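You operate a simulated robot arm through the tools that you are given. There is no shell and no other tool. Be economical: measure what you need, move in short steps, check, and stop when the job is done.

The job below is to be done with a simulated robot arm. You get a single attempt, and the scene is never put back.

## Task
Seal the caps order: knock the pot lid home, roll the tape down.
Fine: the black rubber block knocks, the teal roller presses the blue tape on the caps carton; both go back.

The check looks at the end state, three seconds after you hand in, the way a careful person would. Anything else that was tipped, shoved, dropped, spilled or broken makes it a failure. A push-on lid holds only when it is set on centred and level and pressed home; a screw cap is set on level and turned clockwise until tight.

## Robot
A 7-joint arm with a two-finger parallel gripper, fixed in place. Base frame: the origin is at the foot of the arm, x ahead of it, y to its left, z up. Readings come in mm, rad, newtons and seconds.
Its first joint turns from -1.152 to 1.152 rad. Payload 2.4 kg.
The tool frame sits at the grasp point between the pads (the TCP): z along the fingers, y along the line on which they close. The tips reach 30 mm beyond it. Largest opening 94 mm; finger width 28, thickness 10; the body of the gripper, 50 by 96 mm, starts 55 mm behind the TCP.
Orientation is that of the tool frame in the base frame, as [roll, pitch, yaw] about the fixed x, y, z axes, in that order (R = Rz(yaw) Ry(pitch) Rx(roll)). With the fingers straight down and closing along the base's y, the tool's x points along the base's -x, its y along +y and its z along -z.

## Interface
- The arm moves only by the tool apply_moves. Its argument "increments" is a list of rows, each a list of 7 numbers: the shift along the tool's x, y, z in mm, then the turn, a rotation vector about the tool's x, y, z in rad, then the gripper command, from -1 (fully open) to 1 (shut), values between in proportion. In form: [[dx, dy, dz, wx, wy, wz, grip], ...]. A call has 1 to 8 rows; each row shifts and turns the commanded pose from where the row before left it, along the tool's axes as they then stand. Rows are played at 5 a second. More than 50 mm and 0.15 rad between two rows, or a gripper value outside its range, and nothing of the call is played. Where a pose cannot be reached the arm comes as near as it can. A force on the tool above 60 N (or 10 N above the force at the start of the call, whichever is more), or a blocked arm, ends the call early, and 0.2 s more pass. The fingers move at their own pace (about 153 mm/s each) and stop on an object; they squeeze with about 25 N. The grip force told is the motor's: it shows also when the fingers shut on nothing. Time passes only in rows, and 0.2 s behind the last, so rows that do not move let the fingers close. It gives the time, the measured TCP pose, the force on the tool (base axes), the opening and the grip force at its end, in the units of the frame above (readings bear some noise).
- Cameras (640 x 400 px; columns grow to the right, rows downward): "scene" is fixed at [26.8, 490.8, 1444.9]; the picture's right is [-0.75, -0.66, 0.00], its down [-0.39, 0.45, -0.80] and it looks along [0.53, -0.60, -0.59] (base axes); focal length 273 px, centre (320, 200). "wrist" rides on the gripper at [-37, 0, -58] in the tool frame; the picture's right is [0.00, -1.00, 0.00], its down [0.97, 0.00, -0.24] and it looks along [0.24, 0.00, 0.97] (tool axes); focal length 218 px, centre (320, 200). There is no depth. A picture from a camera that has moved, and an enlarged one, comes with that camera's place and axes in the base frame and with its lens. The place of the scene camera against the robot may be out by one fixed shift of up to 25 mm in any direction.
- capture(camera): a new picture of that camera. No time passes.
- close_up(camera, box): a new picture of the part [left, top, right, bottom] of that camera's present view, enlarged. No time passes.
- hand_in(): hands the job in; it is judged then, once.

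Go step by step. Nothing tells you positions but the pictures and the camera data: compare them with the known pose of the tool, close in by small moves and look again before you grip or let go. The budget is 120 turns and 64 pictures, counting those below and the enlarged ones. Unless the task says otherwise, let go and move clear before handing in, and close with one line.

The tools are called after "Request:" as name(argument=value, ...) on one line, values as JSON. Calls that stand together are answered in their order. apply_moves: Moves the arm, as the interface text tells. Its arguments: {"type":"object","properties":{"increments":{"type":"array"}},"required":["increments"]} The other tools are called the same way: capture (camera) takes a picture; close_up (camera, box) takes an enlarged picture of a part of a camera's view; hand_in () hands the job in.

At the start:

```text
clock: 0.0
ee_pos: [403.0, 59.2, 1233.8]
tool_rot: [-3.142, 0.0, 3.14]
ft_force: [1.9, -1.0, 0.3]
finger_gap: 94.0
gripper_force: 0.1
```

scene: 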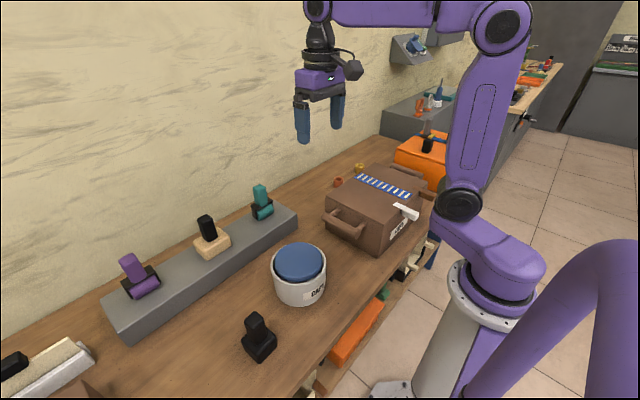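
wrist: 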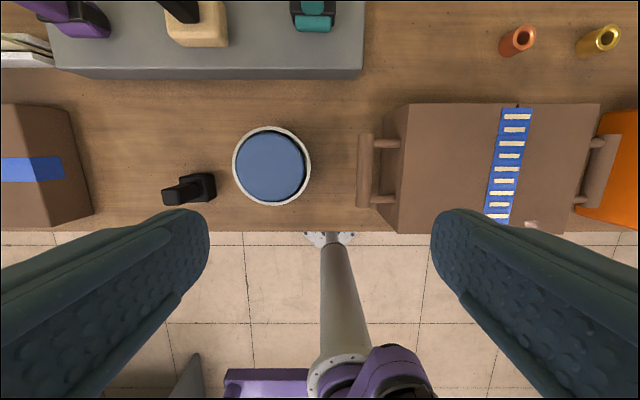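

I see a row of tools on a grey shelf, a black rubber block on the bench, a pot with a blue lid, and cartons. I'll zoom in to read the labels before I move.

Request:
close_up(camera="scene", box=[230, 140, 450, 370])

Request:
close_up(camera="scene", box=[0, 170, 300, 400])

Request:
close_up(camera="wrist", box=[0, 0, 320, 240])

Request:
close_up(camera="wrist", box=[320, 0, 640, 240])

```text
1.74 times, centred on (340, 255) of scene
camera zoom: at [26.8, 490.8, 1444.9], right [-0.75, -0.66, 0.0], down [-0.39, 0.45, -0.8], along [0.53, -0.6, -0.59], focal length 475 px, centre (285, 104)
```

zoom: 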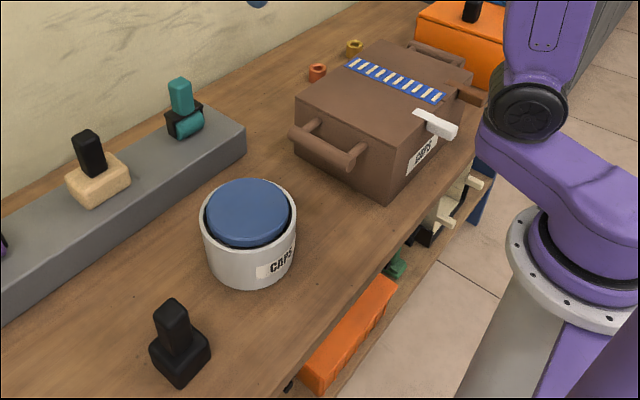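

```text
1.74 times, centred on (150, 285) of scene
camera zoom: at [26.8, 490.8, 1444.9], right [-0.75, -0.66, 0.0], down [-0.39, 0.45, -0.8], along [0.53, -0.6, -0.59], focal length 475 px, centre (616, 52)
```

zoom: 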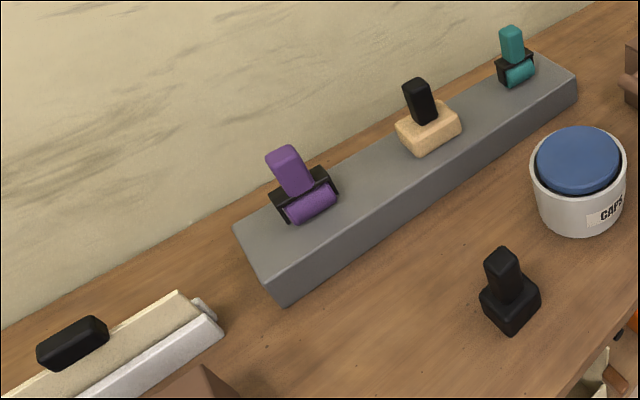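

```text
1.67 times, centred on (160, 120) of wrist
camera zoom: at [440.2, 59.0, 1291.5], right [0.0, -1.0, 0.0], down [-0.97, 0.0, 0.24], along [-0.24, 0.0, -0.97], focal length 364 px, centre (587, 333)
```

zoom: 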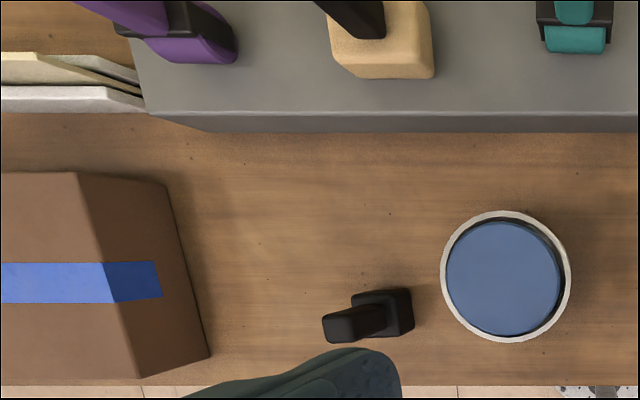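

```text
1.67 times, centred on (480, 120) of wrist
camera zoom: at [440.2, 59.0, 1291.5], right [0.0, -1.0, 0.0], down [-0.97, 0.0, 0.24], along [-0.24, 0.0, -0.97], focal length 364 px, centre (53, 333)
```

zoom: 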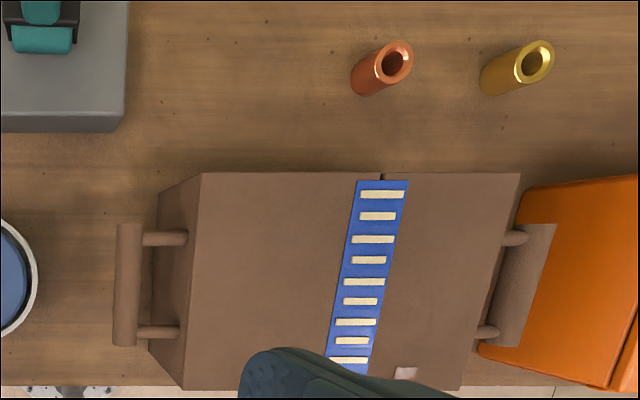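

The caps carton and the caps pot are on my right and in the middle. The stated surface height doesn't match my first triangulation, so I'll make a known move with the wrist camera to get the real heights.

Request:
apply_moves(increments=[[0, 0, 40, 0, 0, 0, -1], [0, 0, 40, 0, 0, 0, -1], [0, 40, 0, 0, 0, 0, -1], [0, 40, 0, 0, 0, 0, -1], [0, 20, 0, 0, 0, 0, -1], [0, 0, 0, 0, 0, 0, -1]])

Request:
capture(camera="wrist")

Request:
capture(camera="scene")

```text
clock: 1.4
ee_pos: [401.7, 158.8, 1153.2]
tool_rot: [3.141, 0.001, -3.141]
ft_force: [0.1, -1.3, -0.8]
finger_gap: 94.0
gripper_force: 0.0
```

```text
57 pictures are left
camera wrist: at [439.1, 160.2, 1210.6], right [0.0, -1.0, 0.0], down [-0.97, 0.0, 0.24], along [-0.24, 0.0, -0.97], focal length 218 px, centre (320, 200)
```

wrist: 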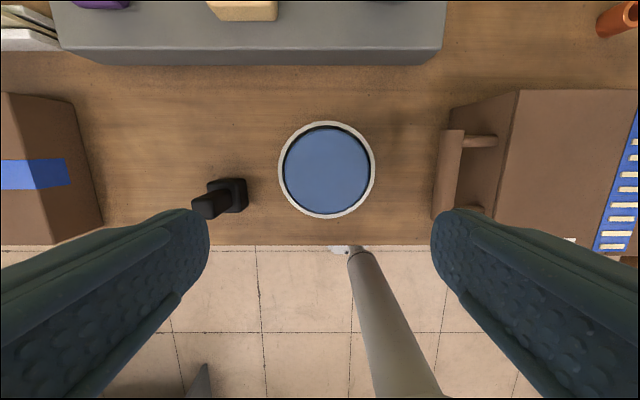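

```text
56 pictures are left
```

scene: 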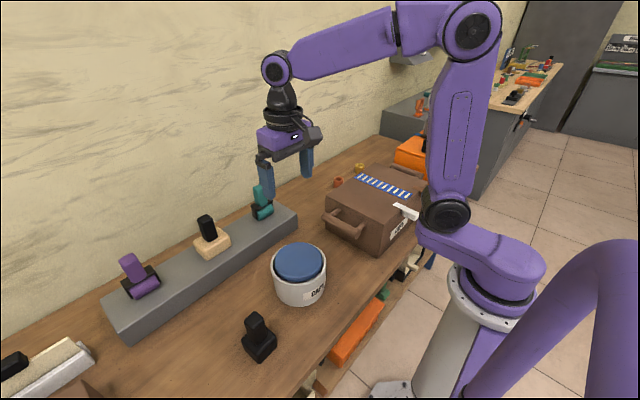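

The stereo estimates agree: the pot rim is at about (405, 150, 890), and the bench is near z 765, not 426. The black block stands near (345, 350), so I'll move over it at a safe height and look.

Request:
apply_moves(increments=[[0, 45, 0, 0, 0, 0, -1], [0, 45, 0, 0, 0, 0, -1], [0, 45, 0, 0, 0, 0, -1], [20, 40, 0, 0, 0, 0, -1], [20, 15, 30, 0, 0, 0, -1], [10, 0, 40, 0, 0, 0, -1], [0, 0, 40, 0, 0, 0, -1], [0, 0, 0, 0, 0, 0, -1]])

Request:
capture(camera="wrist")

Request:
capture(camera="scene")

```text
clock: 3.2
ee_pos: [351.0, 349.5, 1046.4]
tool_rot: [-3.14, -0.001, 3.141]
ft_force: [0.2, -0.1, 0.8]
finger_gap: 94.0
gripper_force: 0.0
```

```text
55 pictures are left
camera wrist: at [389.0, 348.7, 1103.6], right [0.0, -1.0, 0.0], down [-0.97, 0.0, 0.24], along [-0.24, 0.0, -0.97], focal length 218 px, centre (320, 200)
```

wrist: 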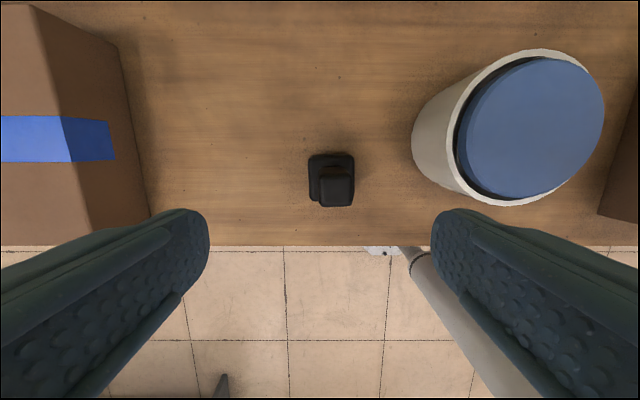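

```text
54 pictures are left
```

scene: 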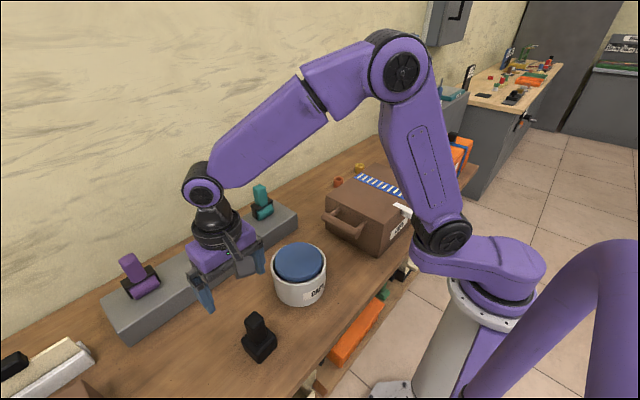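

The block is now almost directly below me. I'll zoom in on it for its handle size and yaw, and on the pot for the lid's seating.

Request:
close_up(camera="wrist", box=[270, 130, 400, 230])

Request:
close_up(camera="wrist", box=[390, 30, 640, 230])

Request:
close_up(camera="scene", box=[225, 230, 345, 370])

```text
4.00 times, centred on (335, 180) of wrist
camera zoom: at [389.0, 348.7, 1103.6], right [0.0, -1.0, 0.0], down [-0.97, 0.0, 0.24], along [-0.24, 0.0, -0.97], focal length 873 px, centre (260, 280)
```

zoom: 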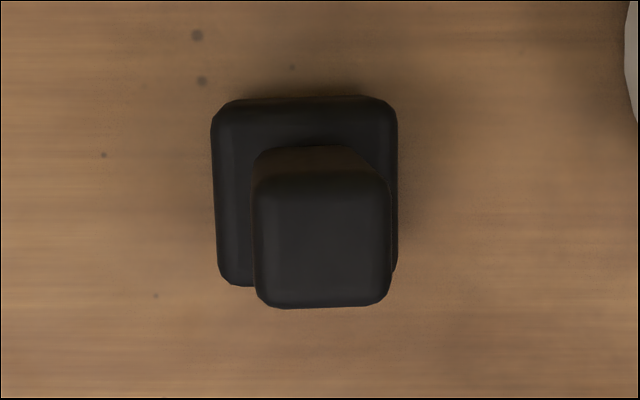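

```text
2.00 times, centred on (515, 130) of wrist
camera zoom: at [389.0, 348.7, 1103.6], right [0.0, -1.0, 0.0], down [-0.97, 0.0, 0.24], along [-0.24, 0.0, -0.97], focal length 436 px, centre (-70, 340)
```

zoom: 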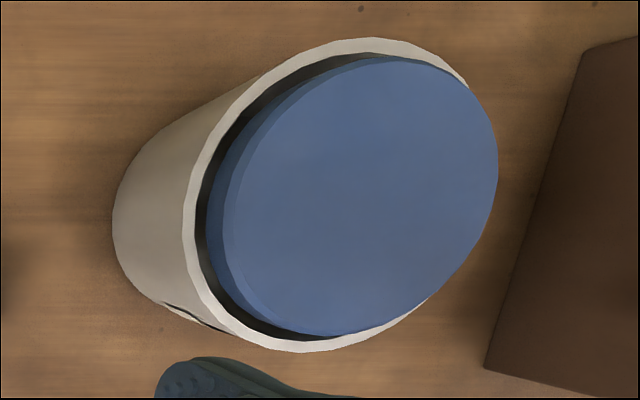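

```text
2.86 times, centred on (285, 300) of scene
camera zoom: at [26.7, 490.8, 1444.9], right [-0.75, -0.66, 0.0], down [-0.39, 0.45, -0.8], along [0.53, -0.6, -0.59], focal length 780 px, centre (420, -86)
```

zoom: 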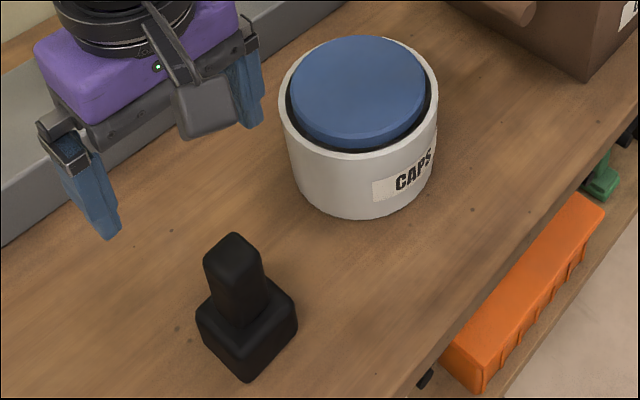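

The block looks vertical, with a 68 mm base at about (344, 332) and a 36 mm handle topping out near z 870. I'll centre over it, come down partway and check.

Request:
apply_moves(increments=[[7, -17, 0, 0, 0, 0, -1], [0, 0, 40, 0, 0, 0, -1], [0, 0, 40, 0, 0, 0, -1], [0, 0, 0, 0, 0, 0, -1]])

Request:
capture(camera="wrist")

Request:
close_up(camera="scene", box=[180, 210, 345, 370])

```text
clock: 4.2
ee_pos: [345.9, 331.1, 963.0]
tool_rot: [-3.14, 0.0, -3.141]
ft_force: [-0.6, -0.6, -0.1]
finger_gap: 93.9
gripper_force: 0.0
```

```text
50 pictures are left
camera wrist: at [383.2, 331.6, 1021.1], right [0.0, -1.0, 0.0], down [-0.97, 0.0, 0.24], along [-0.24, 0.0, -0.97], focal length 218 px, centre (320, 200)
```

wrist: 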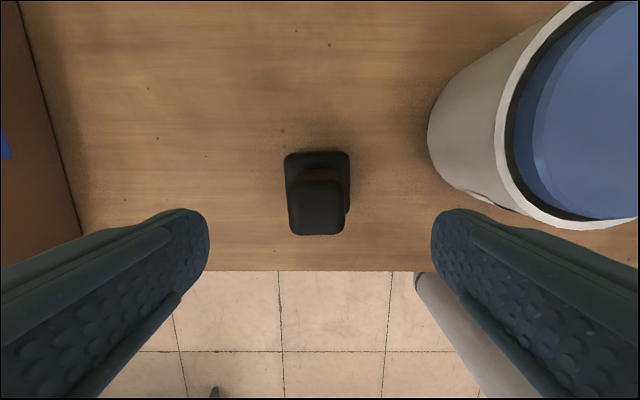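

```text
2.50 times, centred on (262, 290) of scene
camera zoom: at [26.8, 490.8, 1444.9], right [-0.75, -0.66, 0.0], down [-0.39, 0.45, -0.8], along [0.53, -0.6, -0.59], focal length 683 px, centre (464, -25)
```

zoom: 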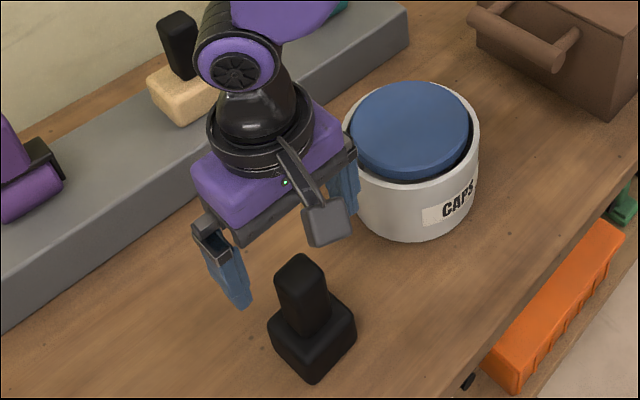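

The handle is centred between the fingers. I'll go down in guarded steps.

Request:
apply_moves(increments=[[6, 2, 30, 0, 0, 0, -1], [0, 0, 30, 0, 0, 0, -1], [0, 0, 20, 0, 0, 0, -1], [0, 0, 0, 0, 0, 0, -1]])

Request:
capture(camera="wrist")

Request:
close_up(camera="scene", box=[180, 210, 345, 370])

```text
clock: 5.2
ee_pos: [338.4, 333.9, 882.2]
tool_rot: [-3.14, -0.002, -3.138]
ft_force: [-0.3, 0.2, -0.2]
finger_gap: 94.3
gripper_force: 0.1
```

```text
48 pictures are left
camera wrist: at [376.5, 334.5, 939.9], right [0.0, -1.0, 0.0], down [-0.97, 0.0, 0.24], along [-0.24, 0.0, -0.97], focal length 218 px, centre (320, 200)
```

wrist: 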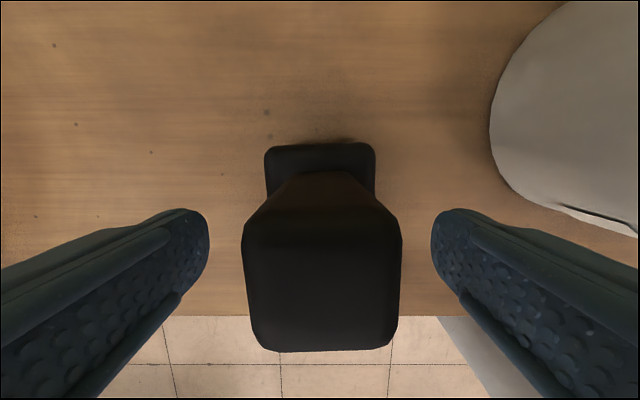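

```text
2.50 times, centred on (262, 290) of scene
camera zoom: at [26.8, 490.8, 1444.9], right [-0.75, -0.66, 0.0], down [-0.39, 0.45, -0.8], along [0.53, -0.6, -0.59], focal length 683 px, centre (464, -25)
```

zoom: 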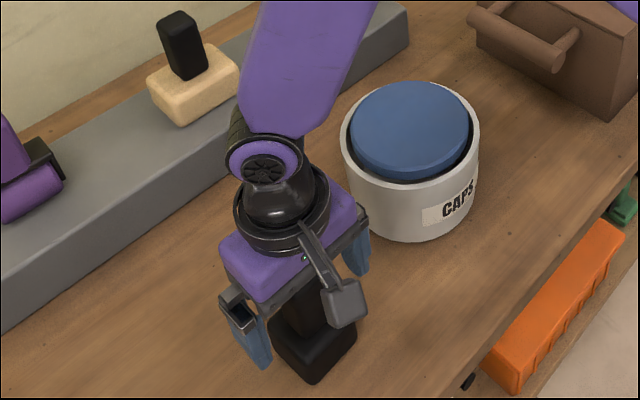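

By the width change, the handle top is near z 897 and its centre near x 347. I'll shift a little forward, go down 8 mm and close.

Request:
apply_moves(increments=[[-9, 0, 0, 0, 0, 0, -1], [0, 0, 8, 0, 0, 0, -1], [0, 0, 0, 0, 0, 0, 1], [0, 0, 0, 0, 0, 0, 1], [0, 0, 0, 0, 0, 0, 1], [0, 0, 0, 0, 0, 0, 1]])

Request:
capture(camera="wrist")

```text
clock: 6.6
ee_pos: [348.2, 334.2, 875.3]
tool_rot: [3.141, -0.001, 3.141]
ft_force: [-0.1, -0.4, -0.4]
finger_gap: 38.2
gripper_force: 25.2
```

```text
46 pictures are left
camera wrist: at [386.0, 334.6, 933.1], right [0.0, -1.0, 0.0], down [-0.97, 0.0, 0.24], along [-0.24, 0.0, -0.97], focal length 218 px, centre (320, 200)
```

wrist: 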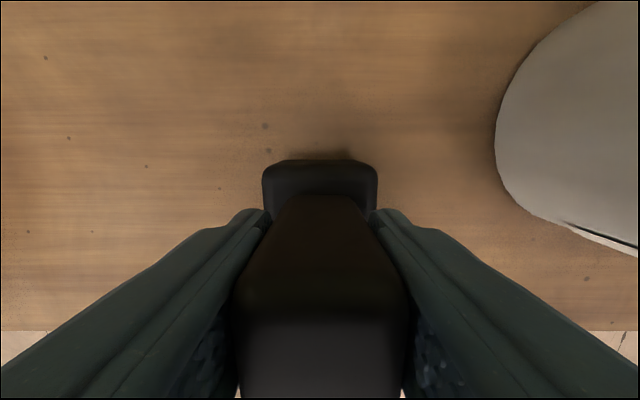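

I've got the block, 38 mm wide in the grip at (348, 334, 875). I'll lift it clear and move partway toward the pot so I can look at the lid from above.

Request:
apply_moves(increments=[[0, 0, -10, 0, 0, 0, 1], [0, 0, -40, 0, 0, 0, 1], [0, 0, -50, 0, 0, 0, 1], [0, 0, -50, 0, 0, 0, 1], [0, 0, -30, 0, 0, 0, 1], [0, -40, 0, 0, 0, 0, 1], [0, -40, 0, 0, 0, 0, 1], [0, 0, 0, 0, 0, 0, 1]])

Request:
capture(camera="wrist")

Request:
capture(camera="scene")

```text
clock: 8.4
ee_pos: [346.6, 251.3, 1056.7]
tool_rot: [-3.141, -0.001, -3.139]
ft_force: [-0.1, -0.6, -3.7]
finger_gap: 38.2
gripper_force: 25.0
```

```text
45 pictures are left
camera wrist: at [385.1, 253.1, 1113.7], right [0.0, -1.0, 0.0], down [-0.97, 0.0, 0.24], along [-0.24, 0.0, -0.97], focal length 218 px, centre (320, 200)
```

wrist: 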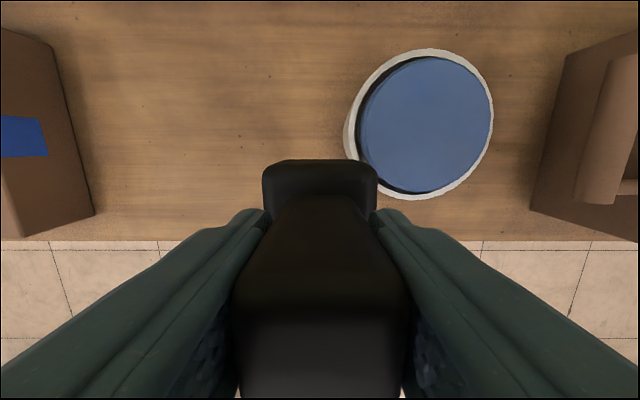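

```text
44 pictures are left
```

scene: 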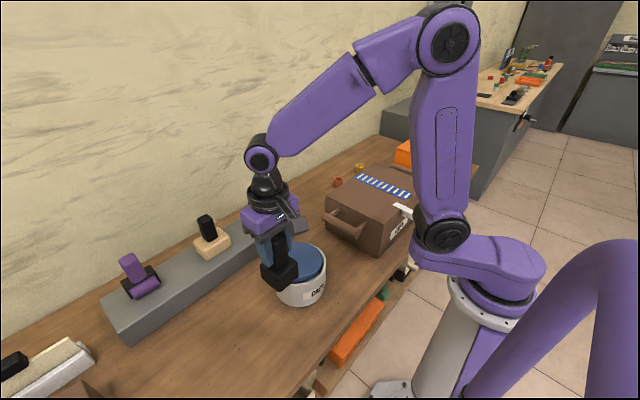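

The pot rim is centred at about (405, 150, 880) and the lid stands about 8 mm proud. I'll move the block over the lid's centre at a safe height.

Request:
apply_moves(increments=[[-30, -40, 0, 0, 0, 0, 1], [-29, -40, 0, 0, 0, 0, 1], [0, -21, 0, 0, 0, 0, 1], [0, 0, 20, 0, 0, 0, 1], [0, 0, 15, 0, 0, 0, 1], [0, 0, 0, 0, 0, 0, 1]])

Request:
capture(camera="wrist")

Request:
close_up(camera="scene", box=[225, 190, 375, 330])

```text
clock: 9.8
ee_pos: [406.4, 151.2, 1022.0]
tool_rot: [3.141, -0.001, -3.141]
ft_force: [-0.6, -0.7, -3.6]
finger_gap: 38.0
gripper_force: 25.1
```

```text
43 pictures are left
camera wrist: at [445.0, 152.1, 1080.2], right [0.0, -1.0, 0.0], down [-0.97, 0.0, 0.24], along [-0.24, 0.0, -0.97], focal length 218 px, centre (320, 200)
```

wrist: 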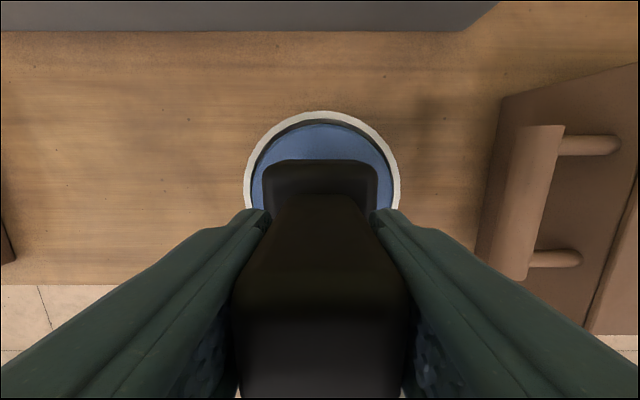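

```text
2.86 times, centred on (300, 260) of scene
camera zoom: at [26.8, 490.8, 1444.9], right [-0.75, -0.66, 0.0], down [-0.39, 0.45, -0.8], along [0.53, -0.6, -0.59], focal length 780 px, centre (377, 29)
```

zoom: 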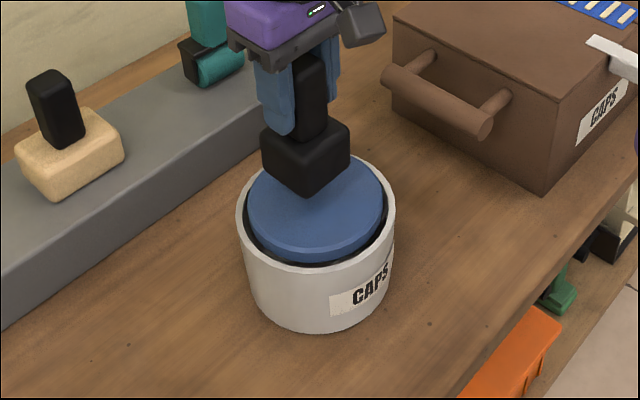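

The block is centred over the lid. I'll come down to near contact, then in small steps.

Request:
apply_moves(increments=[[0, 0, 15, 0, 0, 0, 1], [0, 0, 8, 0, 0, 0, 1], [0, 0, 4, 0, 0, 0, 1], [0, 0, 4, 0, 0, 0, 1], [0, 0, 3, 0, 0, 0, 1], [0, 0, 3, 0, 0, 0, 1], [0, 0, 0, 0, 0, 0, 1]])

```text
clock: 11.4
ee_pos: [408.0, 152.9, 984.9]
tool_rot: [3.139, 0.002, -3.14]
ft_force: [-1.2, 0.6, 24.9]
finger_gap: 38.3
gripper_force: 25.0
```

I've made contact at about z 985 with 25 N. I'll press on in 1 mm steps.

Request:
apply_moves(increments=[[0, 0, 1.5, 0, 0, 0, 1], [0, 0, 1.5, 0, 0, 0, 1], [0, 0, 1.5, 0, 0, 0, 1], [0, 0, 1.5, 0, 0, 0, 1], [0, 0, 0, 0, 0, 0, 1]])

Request:
close_up(camera="scene", box=[225, 190, 375, 330])

```text
clock: 12.6
ee_pos: [407.1, 154.0, 978.5]
tool_rot: [3.141, 0.003, -3.141]
ft_force: [2.4, 2.7, 24.4]
finger_gap: 38.3
gripper_force: 25.2
```

```text
2.86 times, centred on (300, 260) of scene
camera zoom: at [26.5, 490.8, 1444.9], right [-0.75, -0.66, 0.0], down [-0.39, 0.45, -0.8], along [0.53, -0.6, -0.59], focal length 780 px, centre (377, 29)
```

zoom: 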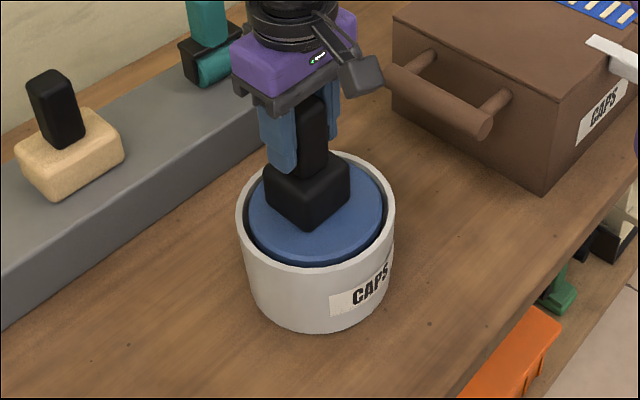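

The lid is sinking with a steady 24 N. I'll continue and trim the small sideways drift.

Request:
apply_moves(increments=[[0, 0, 1.5, 0, 0, 0, 1], [0, 0, 1.5, 0, 0, 0, 1], [0, 0, 1.5, 0, 0, 0, 1], [0, 0, 1.5, 0, 0, 0, 1], [0, 0, 1.5, 0, 0, 0, 1], [0, 0, 0, 0, 0, 0, 1]])

Request:
close_up(camera="scene", box=[225, 190, 375, 330])

```text
clock: 14.0
ee_pos: [407.7, 151.9, 970.2]
tool_rot: [-3.141, -0.001, -3.142]
ft_force: [-2.7, 1.4, 27.2]
finger_gap: 38.2
gripper_force: 24.9
```

```text
2.86 times, centred on (300, 260) of scene
camera zoom: at [26.3, 490.7, 1444.9], right [-0.75, -0.66, 0.0], down [-0.39, 0.45, -0.8], along [0.53, -0.6, -0.59], focal length 780 px, centre (377, 29)
```

zoom: 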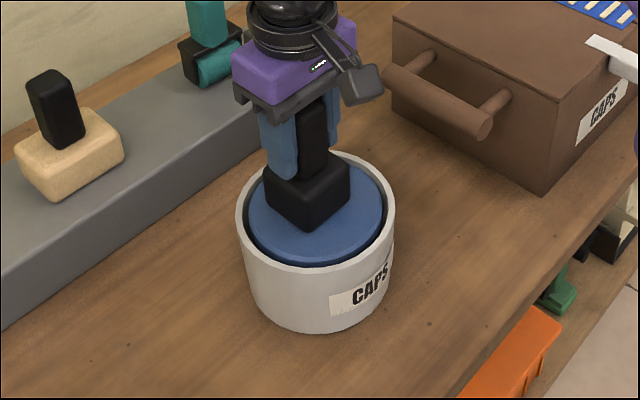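

Between these frames the block stayed still while the fingers slid down its handle. Fine: the tips will soon bear on the block's base and push positively, so I'll keep going until the force rises.

Request:
apply_moves(increments=[[0, 0, 1.5, 0, 0, 0, 1], [0, 0, 1.5, 0, 0, 0, 1], [0, 0, 1.5, 0, 0, 0, 1], [0, 0, 1.5, 0, 0, 0, 1], [0, 0, 1.5, 0, 0, 0, 1], [0, 0, 0, 0, 0, 0, 1]])

Request:
close_up(camera="scene", box=[225, 190, 375, 330])

```text
clock: 15.4
ee_pos: [407.5, 153.6, 963.3]
tool_rot: [3.141, 0.0, -3.141]
ft_force: [0.0, -0.6, 26.5]
finger_gap: 38.4
gripper_force: 25.1
```

```text
2.86 times, centred on (300, 260) of scene
camera zoom: at [26.4, 490.6, 1444.9], right [-0.75, -0.66, 0.0], down [-0.39, 0.45, -0.8], along [0.53, -0.6, -0.59], focal length 780 px, centre (377, 29)
```

zoom: 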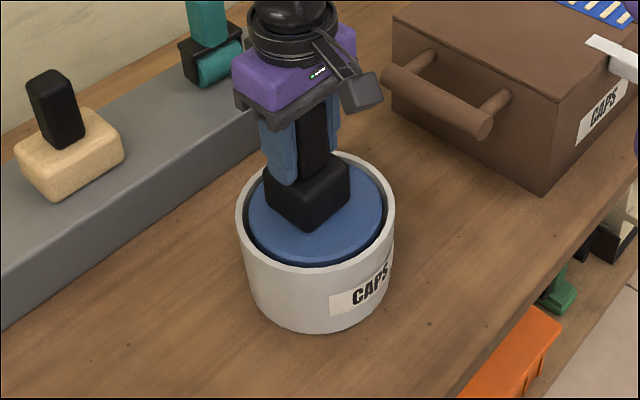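

It's still sliding, and the tips are now almost on the base. I'll continue carefully.

Request:
apply_moves(increments=[[0, 0, 1.5, 0, 0, 0, 1], [0, 0, 1.5, 0, 0, 0, 1], [0, 0, 1.5, 0, 0, 0, 1], [0, 0, 1.5, 0, 0, 0, 1], [0, 0, 0, 0, 0, 0, 1]])

Request:
close_up(camera="scene", box=[225, 190, 375, 330])

```text
clock: 16.0
ee_pos: [408.6, 153.2, 963.4]
tool_rot: [-3.141, 0.0, -3.14]
ft_force: [-4.2, -1.2, 13.9]
finger_gap: 38.3
gripper_force: 24.7
stopped in row 3: the force on the tool passed its limit (the readings are from after the stop); the commanded pose is now the measured one
```

```text
2.86 times, centred on (300, 260) of scene
camera zoom: at [26.5, 490.7, 1444.9], right [-0.75, -0.66, 0.0], down [-0.39, 0.45, -0.8], along [0.53, -0.6, -0.59], focal length 780 px, centre (377, 29)
```

zoom: 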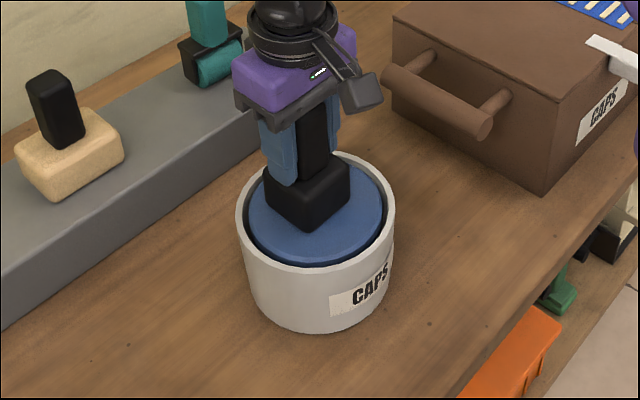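

The force limit tripped, so the tips now bear on the base. I'll press once more to see whether the lid is solid or still gives.

Request:
apply_moves(increments=[[0, 0, 1, 0, 0, 0, 1], [0, 0, 1, 0, 0, 0, 1], [0, 0, 1, 0, 0, 0, 1], [0, 0, 1, 0, 0, 0, 1], [0, 0, 1, 0, 0, 0, 1], [0, 0, 1, 0, 0, 0, 1]])

```text
clock: 16.6
ee_pos: [408.5, 153.2, 963.2]
tool_rot: [-3.141, 0.004, -3.14]
ft_force: [-4.5, -1.1, 15.3]
finger_gap: 38.3
gripper_force: 24.7
stopped in row 3: the force on the tool passed its limit (the readings are from after the stop); the commanded pose is now the measured one
```

It's solid at z 963 with more than 60 N. I'll lift off and inspect the lid.

Request:
apply_moves(increments=[[0, 0, -5, 0, 0, 0, 1], [0, 0, -25, 0, 0, 0, 1], [0, 0, -40, 0, 0, 0, 1], [0, 40, -10, 0, 0, 0, 1], [0, 40, 0, 0, 0, 0, 1], [29, 20, 0, 0, 0, 0, 1], [30, 0, 0, 0, 0, 0, 1], [0, 0, 0, 0, 0, 0, 1]])

Request:
close_up(camera="scene", box=[225, 190, 375, 330])

Request:
close_up(camera="wrist", box=[320, 20, 520, 220])

```text
clock: 18.4
ee_pos: [351.9, 255.1, 1042.3]
tool_rot: [3.139, 0.002, -3.14]
ft_force: [-0.8, -0.3, -3.2]
finger_gap: 38.4
gripper_force: 25.3
```

```text
2.86 times, centred on (300, 260) of scene
camera zoom: at [26.8, 490.8, 1444.9], right [-0.75, -0.66, 0.0], down [-0.39, 0.45, -0.8], along [0.53, -0.6, -0.59], focal length 780 px, centre (377, 29)
```

zoom: 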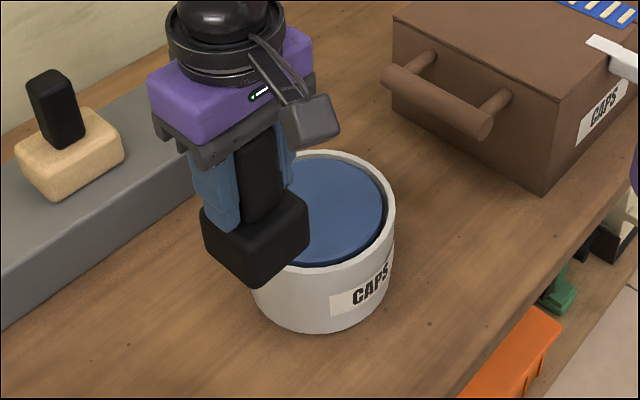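

```text
2.00 times, centred on (420, 120) of wrist
camera zoom: at [389.0, 254.7, 1099.8], right [0.0, -1.0, 0.0], down [-0.97, 0.0, 0.24], along [-0.24, 0.0, -0.97], focal length 436 px, centre (120, 360)
```

zoom: 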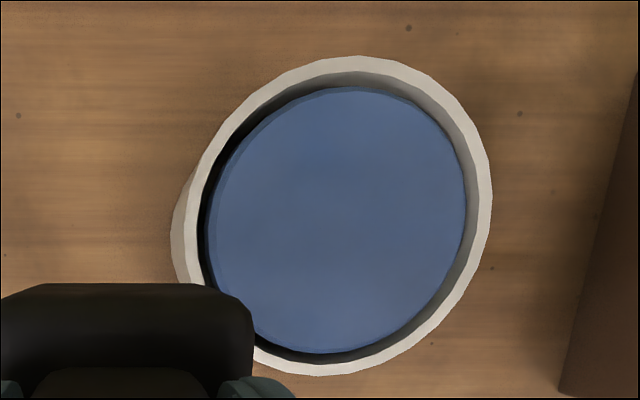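

The lid now sits evenly just inside the rim, down about 13 mm, and it was solid on two presses over 60 N. Next I'll take the block back to its pickup spot.

Request:
apply_moves(increments=[[3, 40, 0, 0, 0, 0, 1], [1, 39, 0, 0, 0, 0, 1], [0, 0, 40, 0, 0, 0, 1], [0, 0, 40, 0, 0, 0, 1], [0, 0, 40, 0, 0, 0, 1], [0, 0, 30, 0, 0, 0, 1], [0, 0, 0, 0, 0, 0, 1]])

Request:
close_up(camera="scene", box=[180, 210, 345, 370])

```text
clock: 20.0
ee_pos: [346.5, 334.8, 892.4]
tool_rot: [3.139, 0.003, -3.141]
ft_force: [-0.5, -0.7, -2.3]
finger_gap: 38.1
gripper_force: 25.0
```

```text
2.50 times, centred on (262, 290) of scene
camera zoom: at [26.8, 490.8, 1444.8], right [-0.75, -0.66, 0.0], down [-0.39, 0.45, -0.8], along [0.53, -0.6, -0.59], focal length 683 px, centre (464, -25)
```

zoom: 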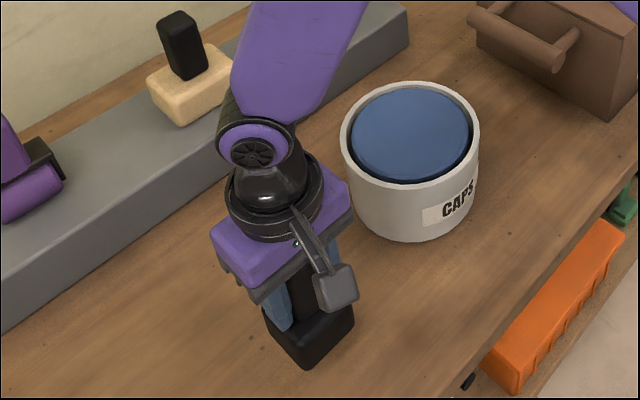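

The pot looks good from this view too. I'll lower the block to the bench in small steps until the force shows contact.

Request:
apply_moves(increments=[[0, 0, 10, 0, 0, 0, 1], [0, 0, 8, 0, 0, 0, 1], [0, 0, 4, 0, 0, 0, 1], [0, 0, 3, 0, 0, 0, 1], [0, 0, 0, 0, 0, 0, 1]])

```text
clock: 21.2
ee_pos: [346.7, 332.5, 866.1]
tool_rot: [3.139, 0.004, -3.141]
ft_force: [-0.3, -0.1, -4.7]
finger_gap: 38.3
gripper_force: 24.8
```

Request:
apply_moves(increments=[[0, 0, 2, 0, 0, 0, 1], [0, 0, 2, 0, 0, 0, 1], [0, 0, 2, 0, 0, 0, 1], [0, 0, 0, 0, 0, 0, 1]])

Request:
close_up(camera="scene", box=[180, 210, 345, 370])

```text
clock: 22.2
ee_pos: [346.5, 332.3, 861.1]
tool_rot: [3.139, 0.003, -3.139]
ft_force: [0.4, 0.7, -4.7]
finger_gap: 38.4
gripper_force: 25.5
```

```text
2.50 times, centred on (262, 290) of scene
camera zoom: at [26.8, 490.8, 1444.8], right [-0.75, -0.66, 0.0], down [-0.39, 0.45, -0.8], along [0.53, -0.6, -0.59], focal length 683 px, centre (464, -25)
```

zoom: 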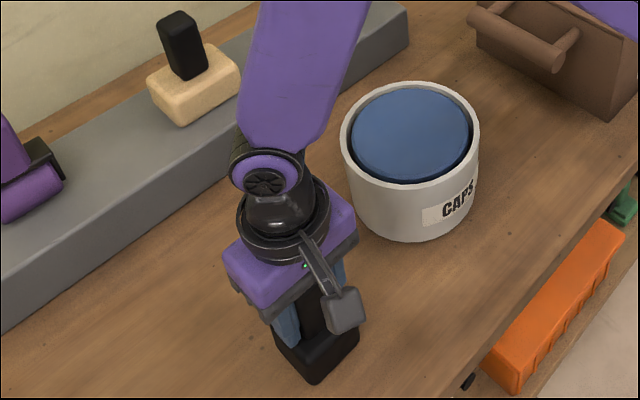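

I'm very near contact, with the block's outline almost matching its original one. I'll go on in 1 mm steps.

Request:
apply_moves(increments=[[0, 0, 1, 0, 0, 0, 1], [0, 0, 1, 0, 0, 0, 1], [0, 0, 1, 0, 0, 0, 1], [0, 0, 0, 0, 0, 0, 1]])

```text
clock: 23.2
ee_pos: [346.8, 331.8, 859.0]
tool_rot: [3.139, 0.005, 3.14]
ft_force: [-0.4, -8.4, 53.0]
finger_gap: 38.4
gripper_force: 25.2
```

Contact is firm. I'll relieve it by 1 mm, open, and lift straight up.

Request:
apply_moves(increments=[[0, 0, -1.5, 0, 0, 0, 1], [0, 0, 0, 0, 0, 0, -0.5], [0, 0, 0, 0, 0, 0, -1], [0, 0, 0, 0, 0, 0, -1], [0, 0, -30, 0, 0, 0, -1], [0, 0, -45, 0, 0, 0, -1], [0, 0, -45, 0, 0, 0, -1], [0, 0, -45, 0, 0, 0, -1]])

Request:
capture(camera="wrist")

Request:
close_up(camera="scene", box=[180, 210, 345, 370])

```text
clock: 25.0
ee_pos: [344.9, 329.5, 1024.7]
tool_rot: [3.141, 0.002, 3.141]
ft_force: [-0.2, 0.0, 0.2]
finger_gap: 94.1
gripper_force: 0.1
```

```text
33 pictures are left
camera wrist: at [382.7, 329.2, 1082.4], right [0.0, -1.0, 0.0], down [-0.97, 0.0, 0.24], along [-0.24, 0.0, -0.97], focal length 218 px, centre (320, 200)
```

wrist: 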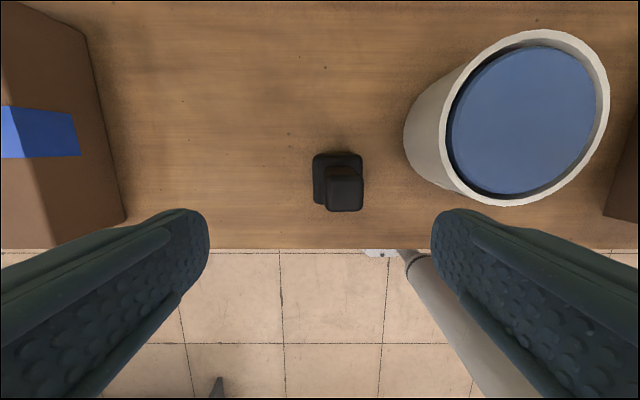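

```text
2.50 times, centred on (262, 290) of scene
camera zoom: at [26.7, 490.8, 1444.9], right [-0.75, -0.66, 0.0], down [-0.39, 0.45, -0.8], along [0.53, -0.6, -0.59], focal length 683 px, centre (464, -25)
```

zoom: 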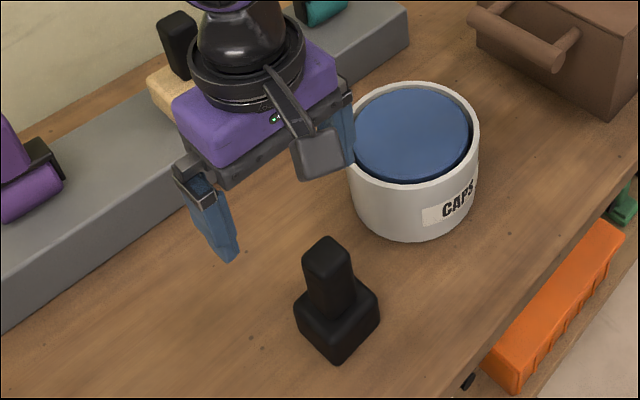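

The block stands upright, but opening the fingers dragged it about 27 mm toward −y, to about (346, 306). I'll re-grip it higher on the handle and set it back at y 333.

Request:
apply_moves(increments=[[0, -23.5, 0, 0, 0, 0, -1], [-1, 0, 45, 0, 0, 0, -1], [0, 0, 45, 0, 0, 0, -1], [0, 0, 40, 0, 0, 0, -1], [0, 0, 17, 0, 0, 0, -1], [0, 0, 0, 0, 0, 0, -1]])

Request:
capture(camera="wrist")

```text
clock: 26.4
ee_pos: [347.0, 307.0, 878.4]
tool_rot: [3.14, 0.005, -3.141]
ft_force: [-0.3, -0.3, 0.6]
finger_gap: 93.8
gripper_force: 0.0
```

```text
31 pictures are left
camera wrist: at [383.8, 307.6, 936.7], right [0.0, -1.0, 0.0], down [-0.97, 0.0, 0.24], along [-0.24, 0.0, -0.97], focal length 218 px, centre (320, 200)
```

wrist: 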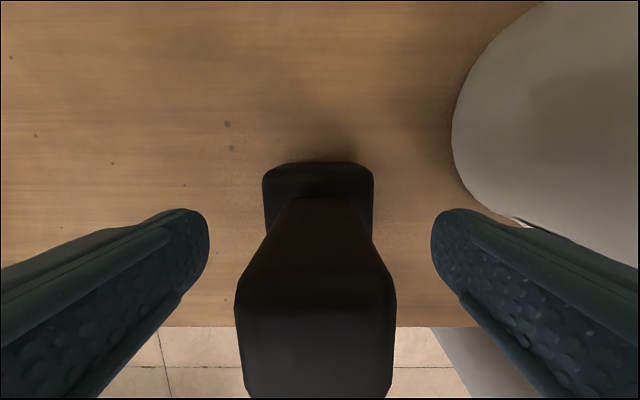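

The handle is centred. I'll grip, lift 15 mm, shift 26 mm to +y, and lower to just above the bench.

Request:
apply_moves(increments=[[0, 0, 0, 0, 0, 0, 1], [0, 0, 0, 0, 0, 0, 1], [0, 0, 0, 0, 0, 0, 1], [0, 0, -15, 0, 0, 0, 1], [0, 26, 0, 0, 0, 0, 1], [0, 0, 8, 0, 0, 0, 1], [0, 0, 5, 0, 0, 0, 1], [0, 0, 0, 0, 0, 0, 1]])

```text
clock: 28.2
ee_pos: [344.9, 335.2, 880.0]
tool_rot: [3.14, 0.004, -3.139]
ft_force: [-0.4, 0.5, -3.6]
finger_gap: 38.4
gripper_force: 25.1
```

Request:
apply_moves(increments=[[0, 0, 1, 0, 0, 0, 1], [0, 0, 0.7, 0, 0, 0, 1], [0, 0, 0, 0, 0, 0, 1]])

```text
clock: 29.0
ee_pos: [346.5, 333.5, 879.2]
tool_rot: [3.139, 0.003, -3.138]
ft_force: [-8.7, -4.3, 26.4]
finger_gap: 38.4
gripper_force: 25.2
```

It's in contact. I'll relieve slightly, open, and rise straight up once the fingers are fully open.

Request:
apply_moves(increments=[[0, 0, -0.7, 0, 0, 0, 1], [0, 0, 0, 0, 0, 0, -1], [0, 0, 0, 0, 0, 0, -1], [0, 0, 0, 0, 0, 0, -1], [0, 0, -40, 0, 0, 0, -1], [0, 0, -50, 0, 0, 0, -1], [0, 0, -50, 0, 0, 0, -1], [0, 0, -50, 0, 0, 0, -1]])

Request:
close_up(camera="scene", box=[180, 210, 345, 370])

```text
clock: 30.8
ee_pos: [345.2, 333.6, 1068.2]
tool_rot: [3.141, 0.001, -3.14]
ft_force: [0.0, -0.3, 0.9]
finger_gap: 94.1
gripper_force: 0.1
```

```text
2.50 times, centred on (262, 290) of scene
camera zoom: at [26.7, 490.8, 1444.9], right [-0.75, -0.66, 0.0], down [-0.39, 0.45, -0.8], along [0.53, -0.6, -0.59], focal length 683 px, centre (464, -25)
```

zoom: 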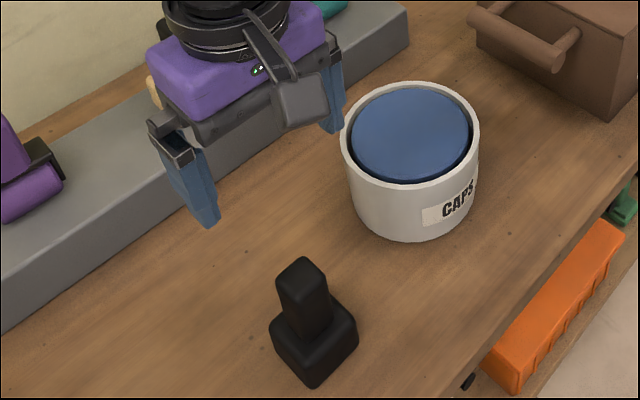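

The block is back exactly where it was. Now for the teal roller: I'll travel high and look at it from closer.

Request:
apply_moves(increments=[[0, -45, -20, 0, 0, 0, -1], [0, -45, -20, 0, 0, 0, -1], [-20, -45, 0, 0, 0, 0, -1], [-30, -40, 0, 0, 0, 0, -1], [-30, -40, 0, 0, 0, 0, -1], [-30, -38, 0, 0, 0, 0, -1], [-40, -10, 0, 0, 0, 0, -1], [0, 0, 0, 0, 0, 0, -1]])

Request:
capture(camera="wrist")

Request:
close_up(camera="scene", box=[210, 120, 450, 270])

```text
clock: 32.6
ee_pos: [497.3, 71.2, 1108.8]
tool_rot: [3.14, 0.003, -3.14]
ft_force: [-0.1, 0.2, -0.2]
finger_gap: 94.2
gripper_force: 0.0
```

```text
29 pictures are left
camera wrist: at [534.7, 70.9, 1166.9], right [0.0, -1.0, 0.0], down [-0.97, 0.0, 0.24], along [-0.24, 0.0, -0.97], focal length 218 px, centre (320, 200)
```

wrist: 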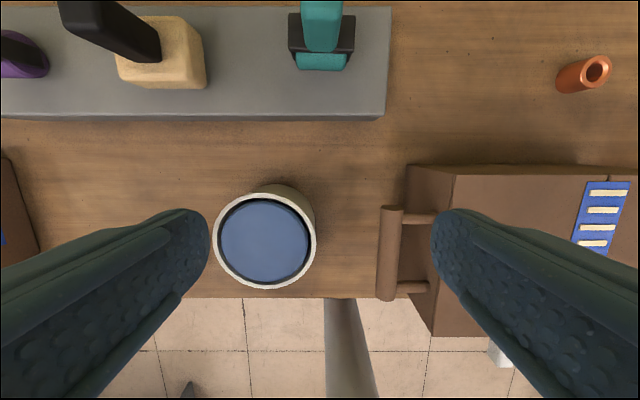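

```text
2.67 times, centred on (330, 195) of scene
camera zoom: at [26.8, 490.8, 1444.9], right [-0.75, -0.66, 0.0], down [-0.39, 0.45, -0.8], along [0.53, -0.6, -0.59], focal length 728 px, centre (293, 213)
```

zoom: 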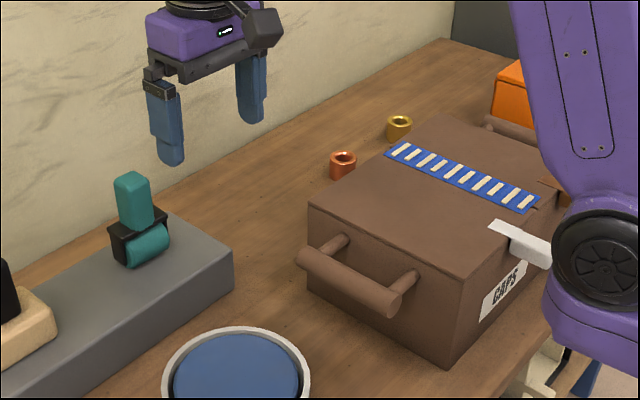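

The roller stands at roughly (630, 69), with its cylinder axis along y and an upright handle, so the orientation suits rolling along x. I'll approach further and test the reach.

Request:
apply_moves(increments=[[-40, 0, 0, 0, 0, 0, -1], [-40, 0, 0, 0, 0, 0, -1], [-20, 0, 0, 0, 0, 0, -1], [0, 0, 0, 0, 0, 0, -1]])

Request:
capture(camera="wrist")

```text
clock: 33.6
ee_pos: [597.8, 70.5, 1110.9]
tool_rot: [3.14, 0.003, -3.14]
ft_force: [0.9, -0.6, 0.1]
finger_gap: 94.0
gripper_force: 0.1
```

```text
27 pictures are left
camera wrist: at [635.1, 70.7, 1168.3], right [0.0, -1.0, 0.0], down [-0.97, 0.0, 0.24], along [-0.24, 0.0, -0.97], focal length 218 px, centre (320, 200)
```

wrist: 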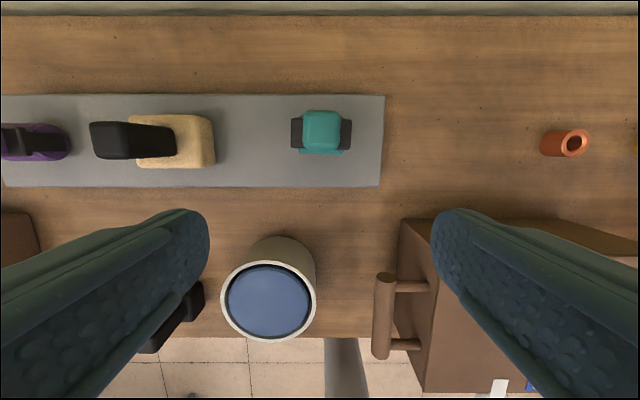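

Reach is fine here. The roller's handle is at about (650, 69), its top near z 945 and the cylinder around z 870. I'll centre over it and come down partway.

Request:
apply_moves(increments=[[-30, 0, 0, 0, 0, 0, -1], [-20, 0, 20, 0, 0, 0, -1], [0, 0, 40, 0, 0, 0, -1], [0, 0, 30, 0, 0, 0, -1], [0, 0, 0, 0, 0, 0, -1]])

Request:
capture(camera="wrist")

Request:
close_up(camera="scene", box=[200, 130, 320, 250])

```text
clock: 34.8
ee_pos: [647.5, 69.9, 1019.4]
tool_rot: [3.14, 0.003, -3.14]
ft_force: [0.1, 0.6, -1.1]
finger_gap: 94.0
gripper_force: 0.1
```

```text
26 pictures are left
camera wrist: at [683.8, 70.5, 1077.0], right [0.0, -1.0, 0.0], down [-0.97, 0.0, 0.24], along [-0.24, 0.0, -0.97], focal length 218 px, centre (320, 200)
```

wrist: 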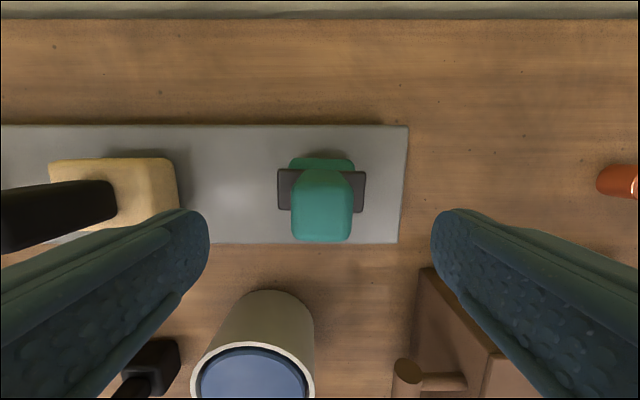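

```text
3.33 times, centred on (260, 190) of scene
camera zoom: at [26.8, 490.8, 1444.9], right [-0.75, -0.66, 0.0], down [-0.39, 0.45, -0.8], along [0.53, -0.6, -0.59], focal length 910 px, centre (520, 233)
```

zoom: 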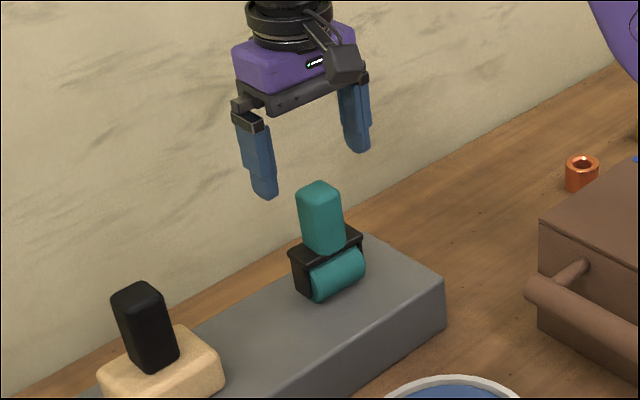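

The cylinder is centred under the frame and the handle, at about (645, 70). The handle top is near z 953 and the frame top near 890. I'll go down to z ≈ 927 and look before gripping.

Request:
apply_moves(increments=[[2, 0, 40, 0, 0, 0, -1], [0, 0, 30, 0, 0, 0, -1], [0, 0, 20, 0, 0, 0, -1], [0, 0, 0, 0, 0, 0, -1]])

Request:
capture(camera="wrist")

Request:
close_up(camera="scene", box=[200, 130, 320, 250])

```text
clock: 35.8
ee_pos: [644.4, 70.9, 927.5]
tool_rot: [3.14, 0.004, -3.14]
ft_force: [-0.4, -0.2, 0.4]
finger_gap: 94.0
gripper_force: 0.0
```

```text
24 pictures are left
camera wrist: at [681.9, 70.6, 986.1], right [0.0, -1.0, 0.0], down [-0.97, 0.0, 0.24], along [-0.24, 0.0, -0.97], focal length 218 px, centre (320, 200)
```

wrist: 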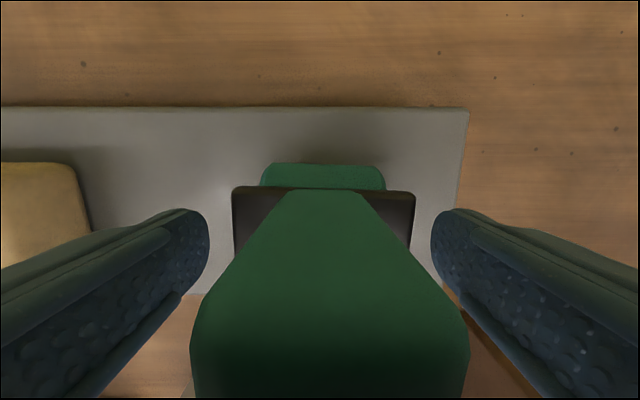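

```text
3.33 times, centred on (260, 190) of scene
camera zoom: at [26.8, 490.8, 1444.9], right [-0.75, -0.66, 0.0], down [-0.39, 0.45, -0.8], along [0.53, -0.6, -0.59], focal length 910 px, centre (520, 233)
```

zoom: 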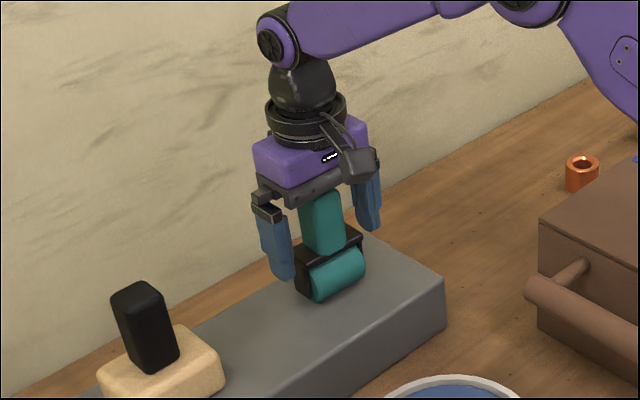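

The frame top is near z 906, so the tips at 897 would catch the frame's ends. I'll rise 13 mm and then grip only the handle.

Request:
apply_moves(increments=[[0, 0, -13, 0, 0, 0, -1], [0, -1, 0, 0, 0, 0, -1], [0, 0, 0, 0, 0, 0, 0], [0, 0, 0, 0, 0, 0, 1], [0, 0, 0, 0, 0, 0, 1], [0, 0, 0, 0, 0, 0, 1]])

Request:
capture(camera="wrist")

```text
clock: 37.2
ee_pos: [645.4, 70.2, 941.4]
tool_rot: [3.14, 0.003, 3.141]
ft_force: [-0.2, -0.3, 2.1]
finger_gap: 38.1
gripper_force: 25.1
```

```text
22 pictures are left
camera wrist: at [681.8, 70.4, 1000.1], right [0.0, -1.0, 0.0], down [-0.97, 0.0, 0.24], along [-0.24, 0.0, -0.97], focal length 218 px, centre (320, 200)
```

wrist: 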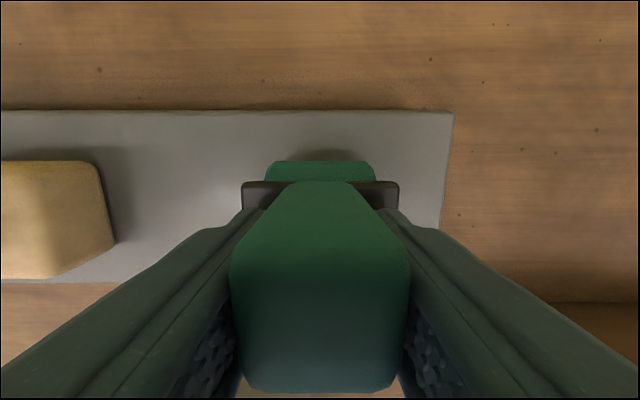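

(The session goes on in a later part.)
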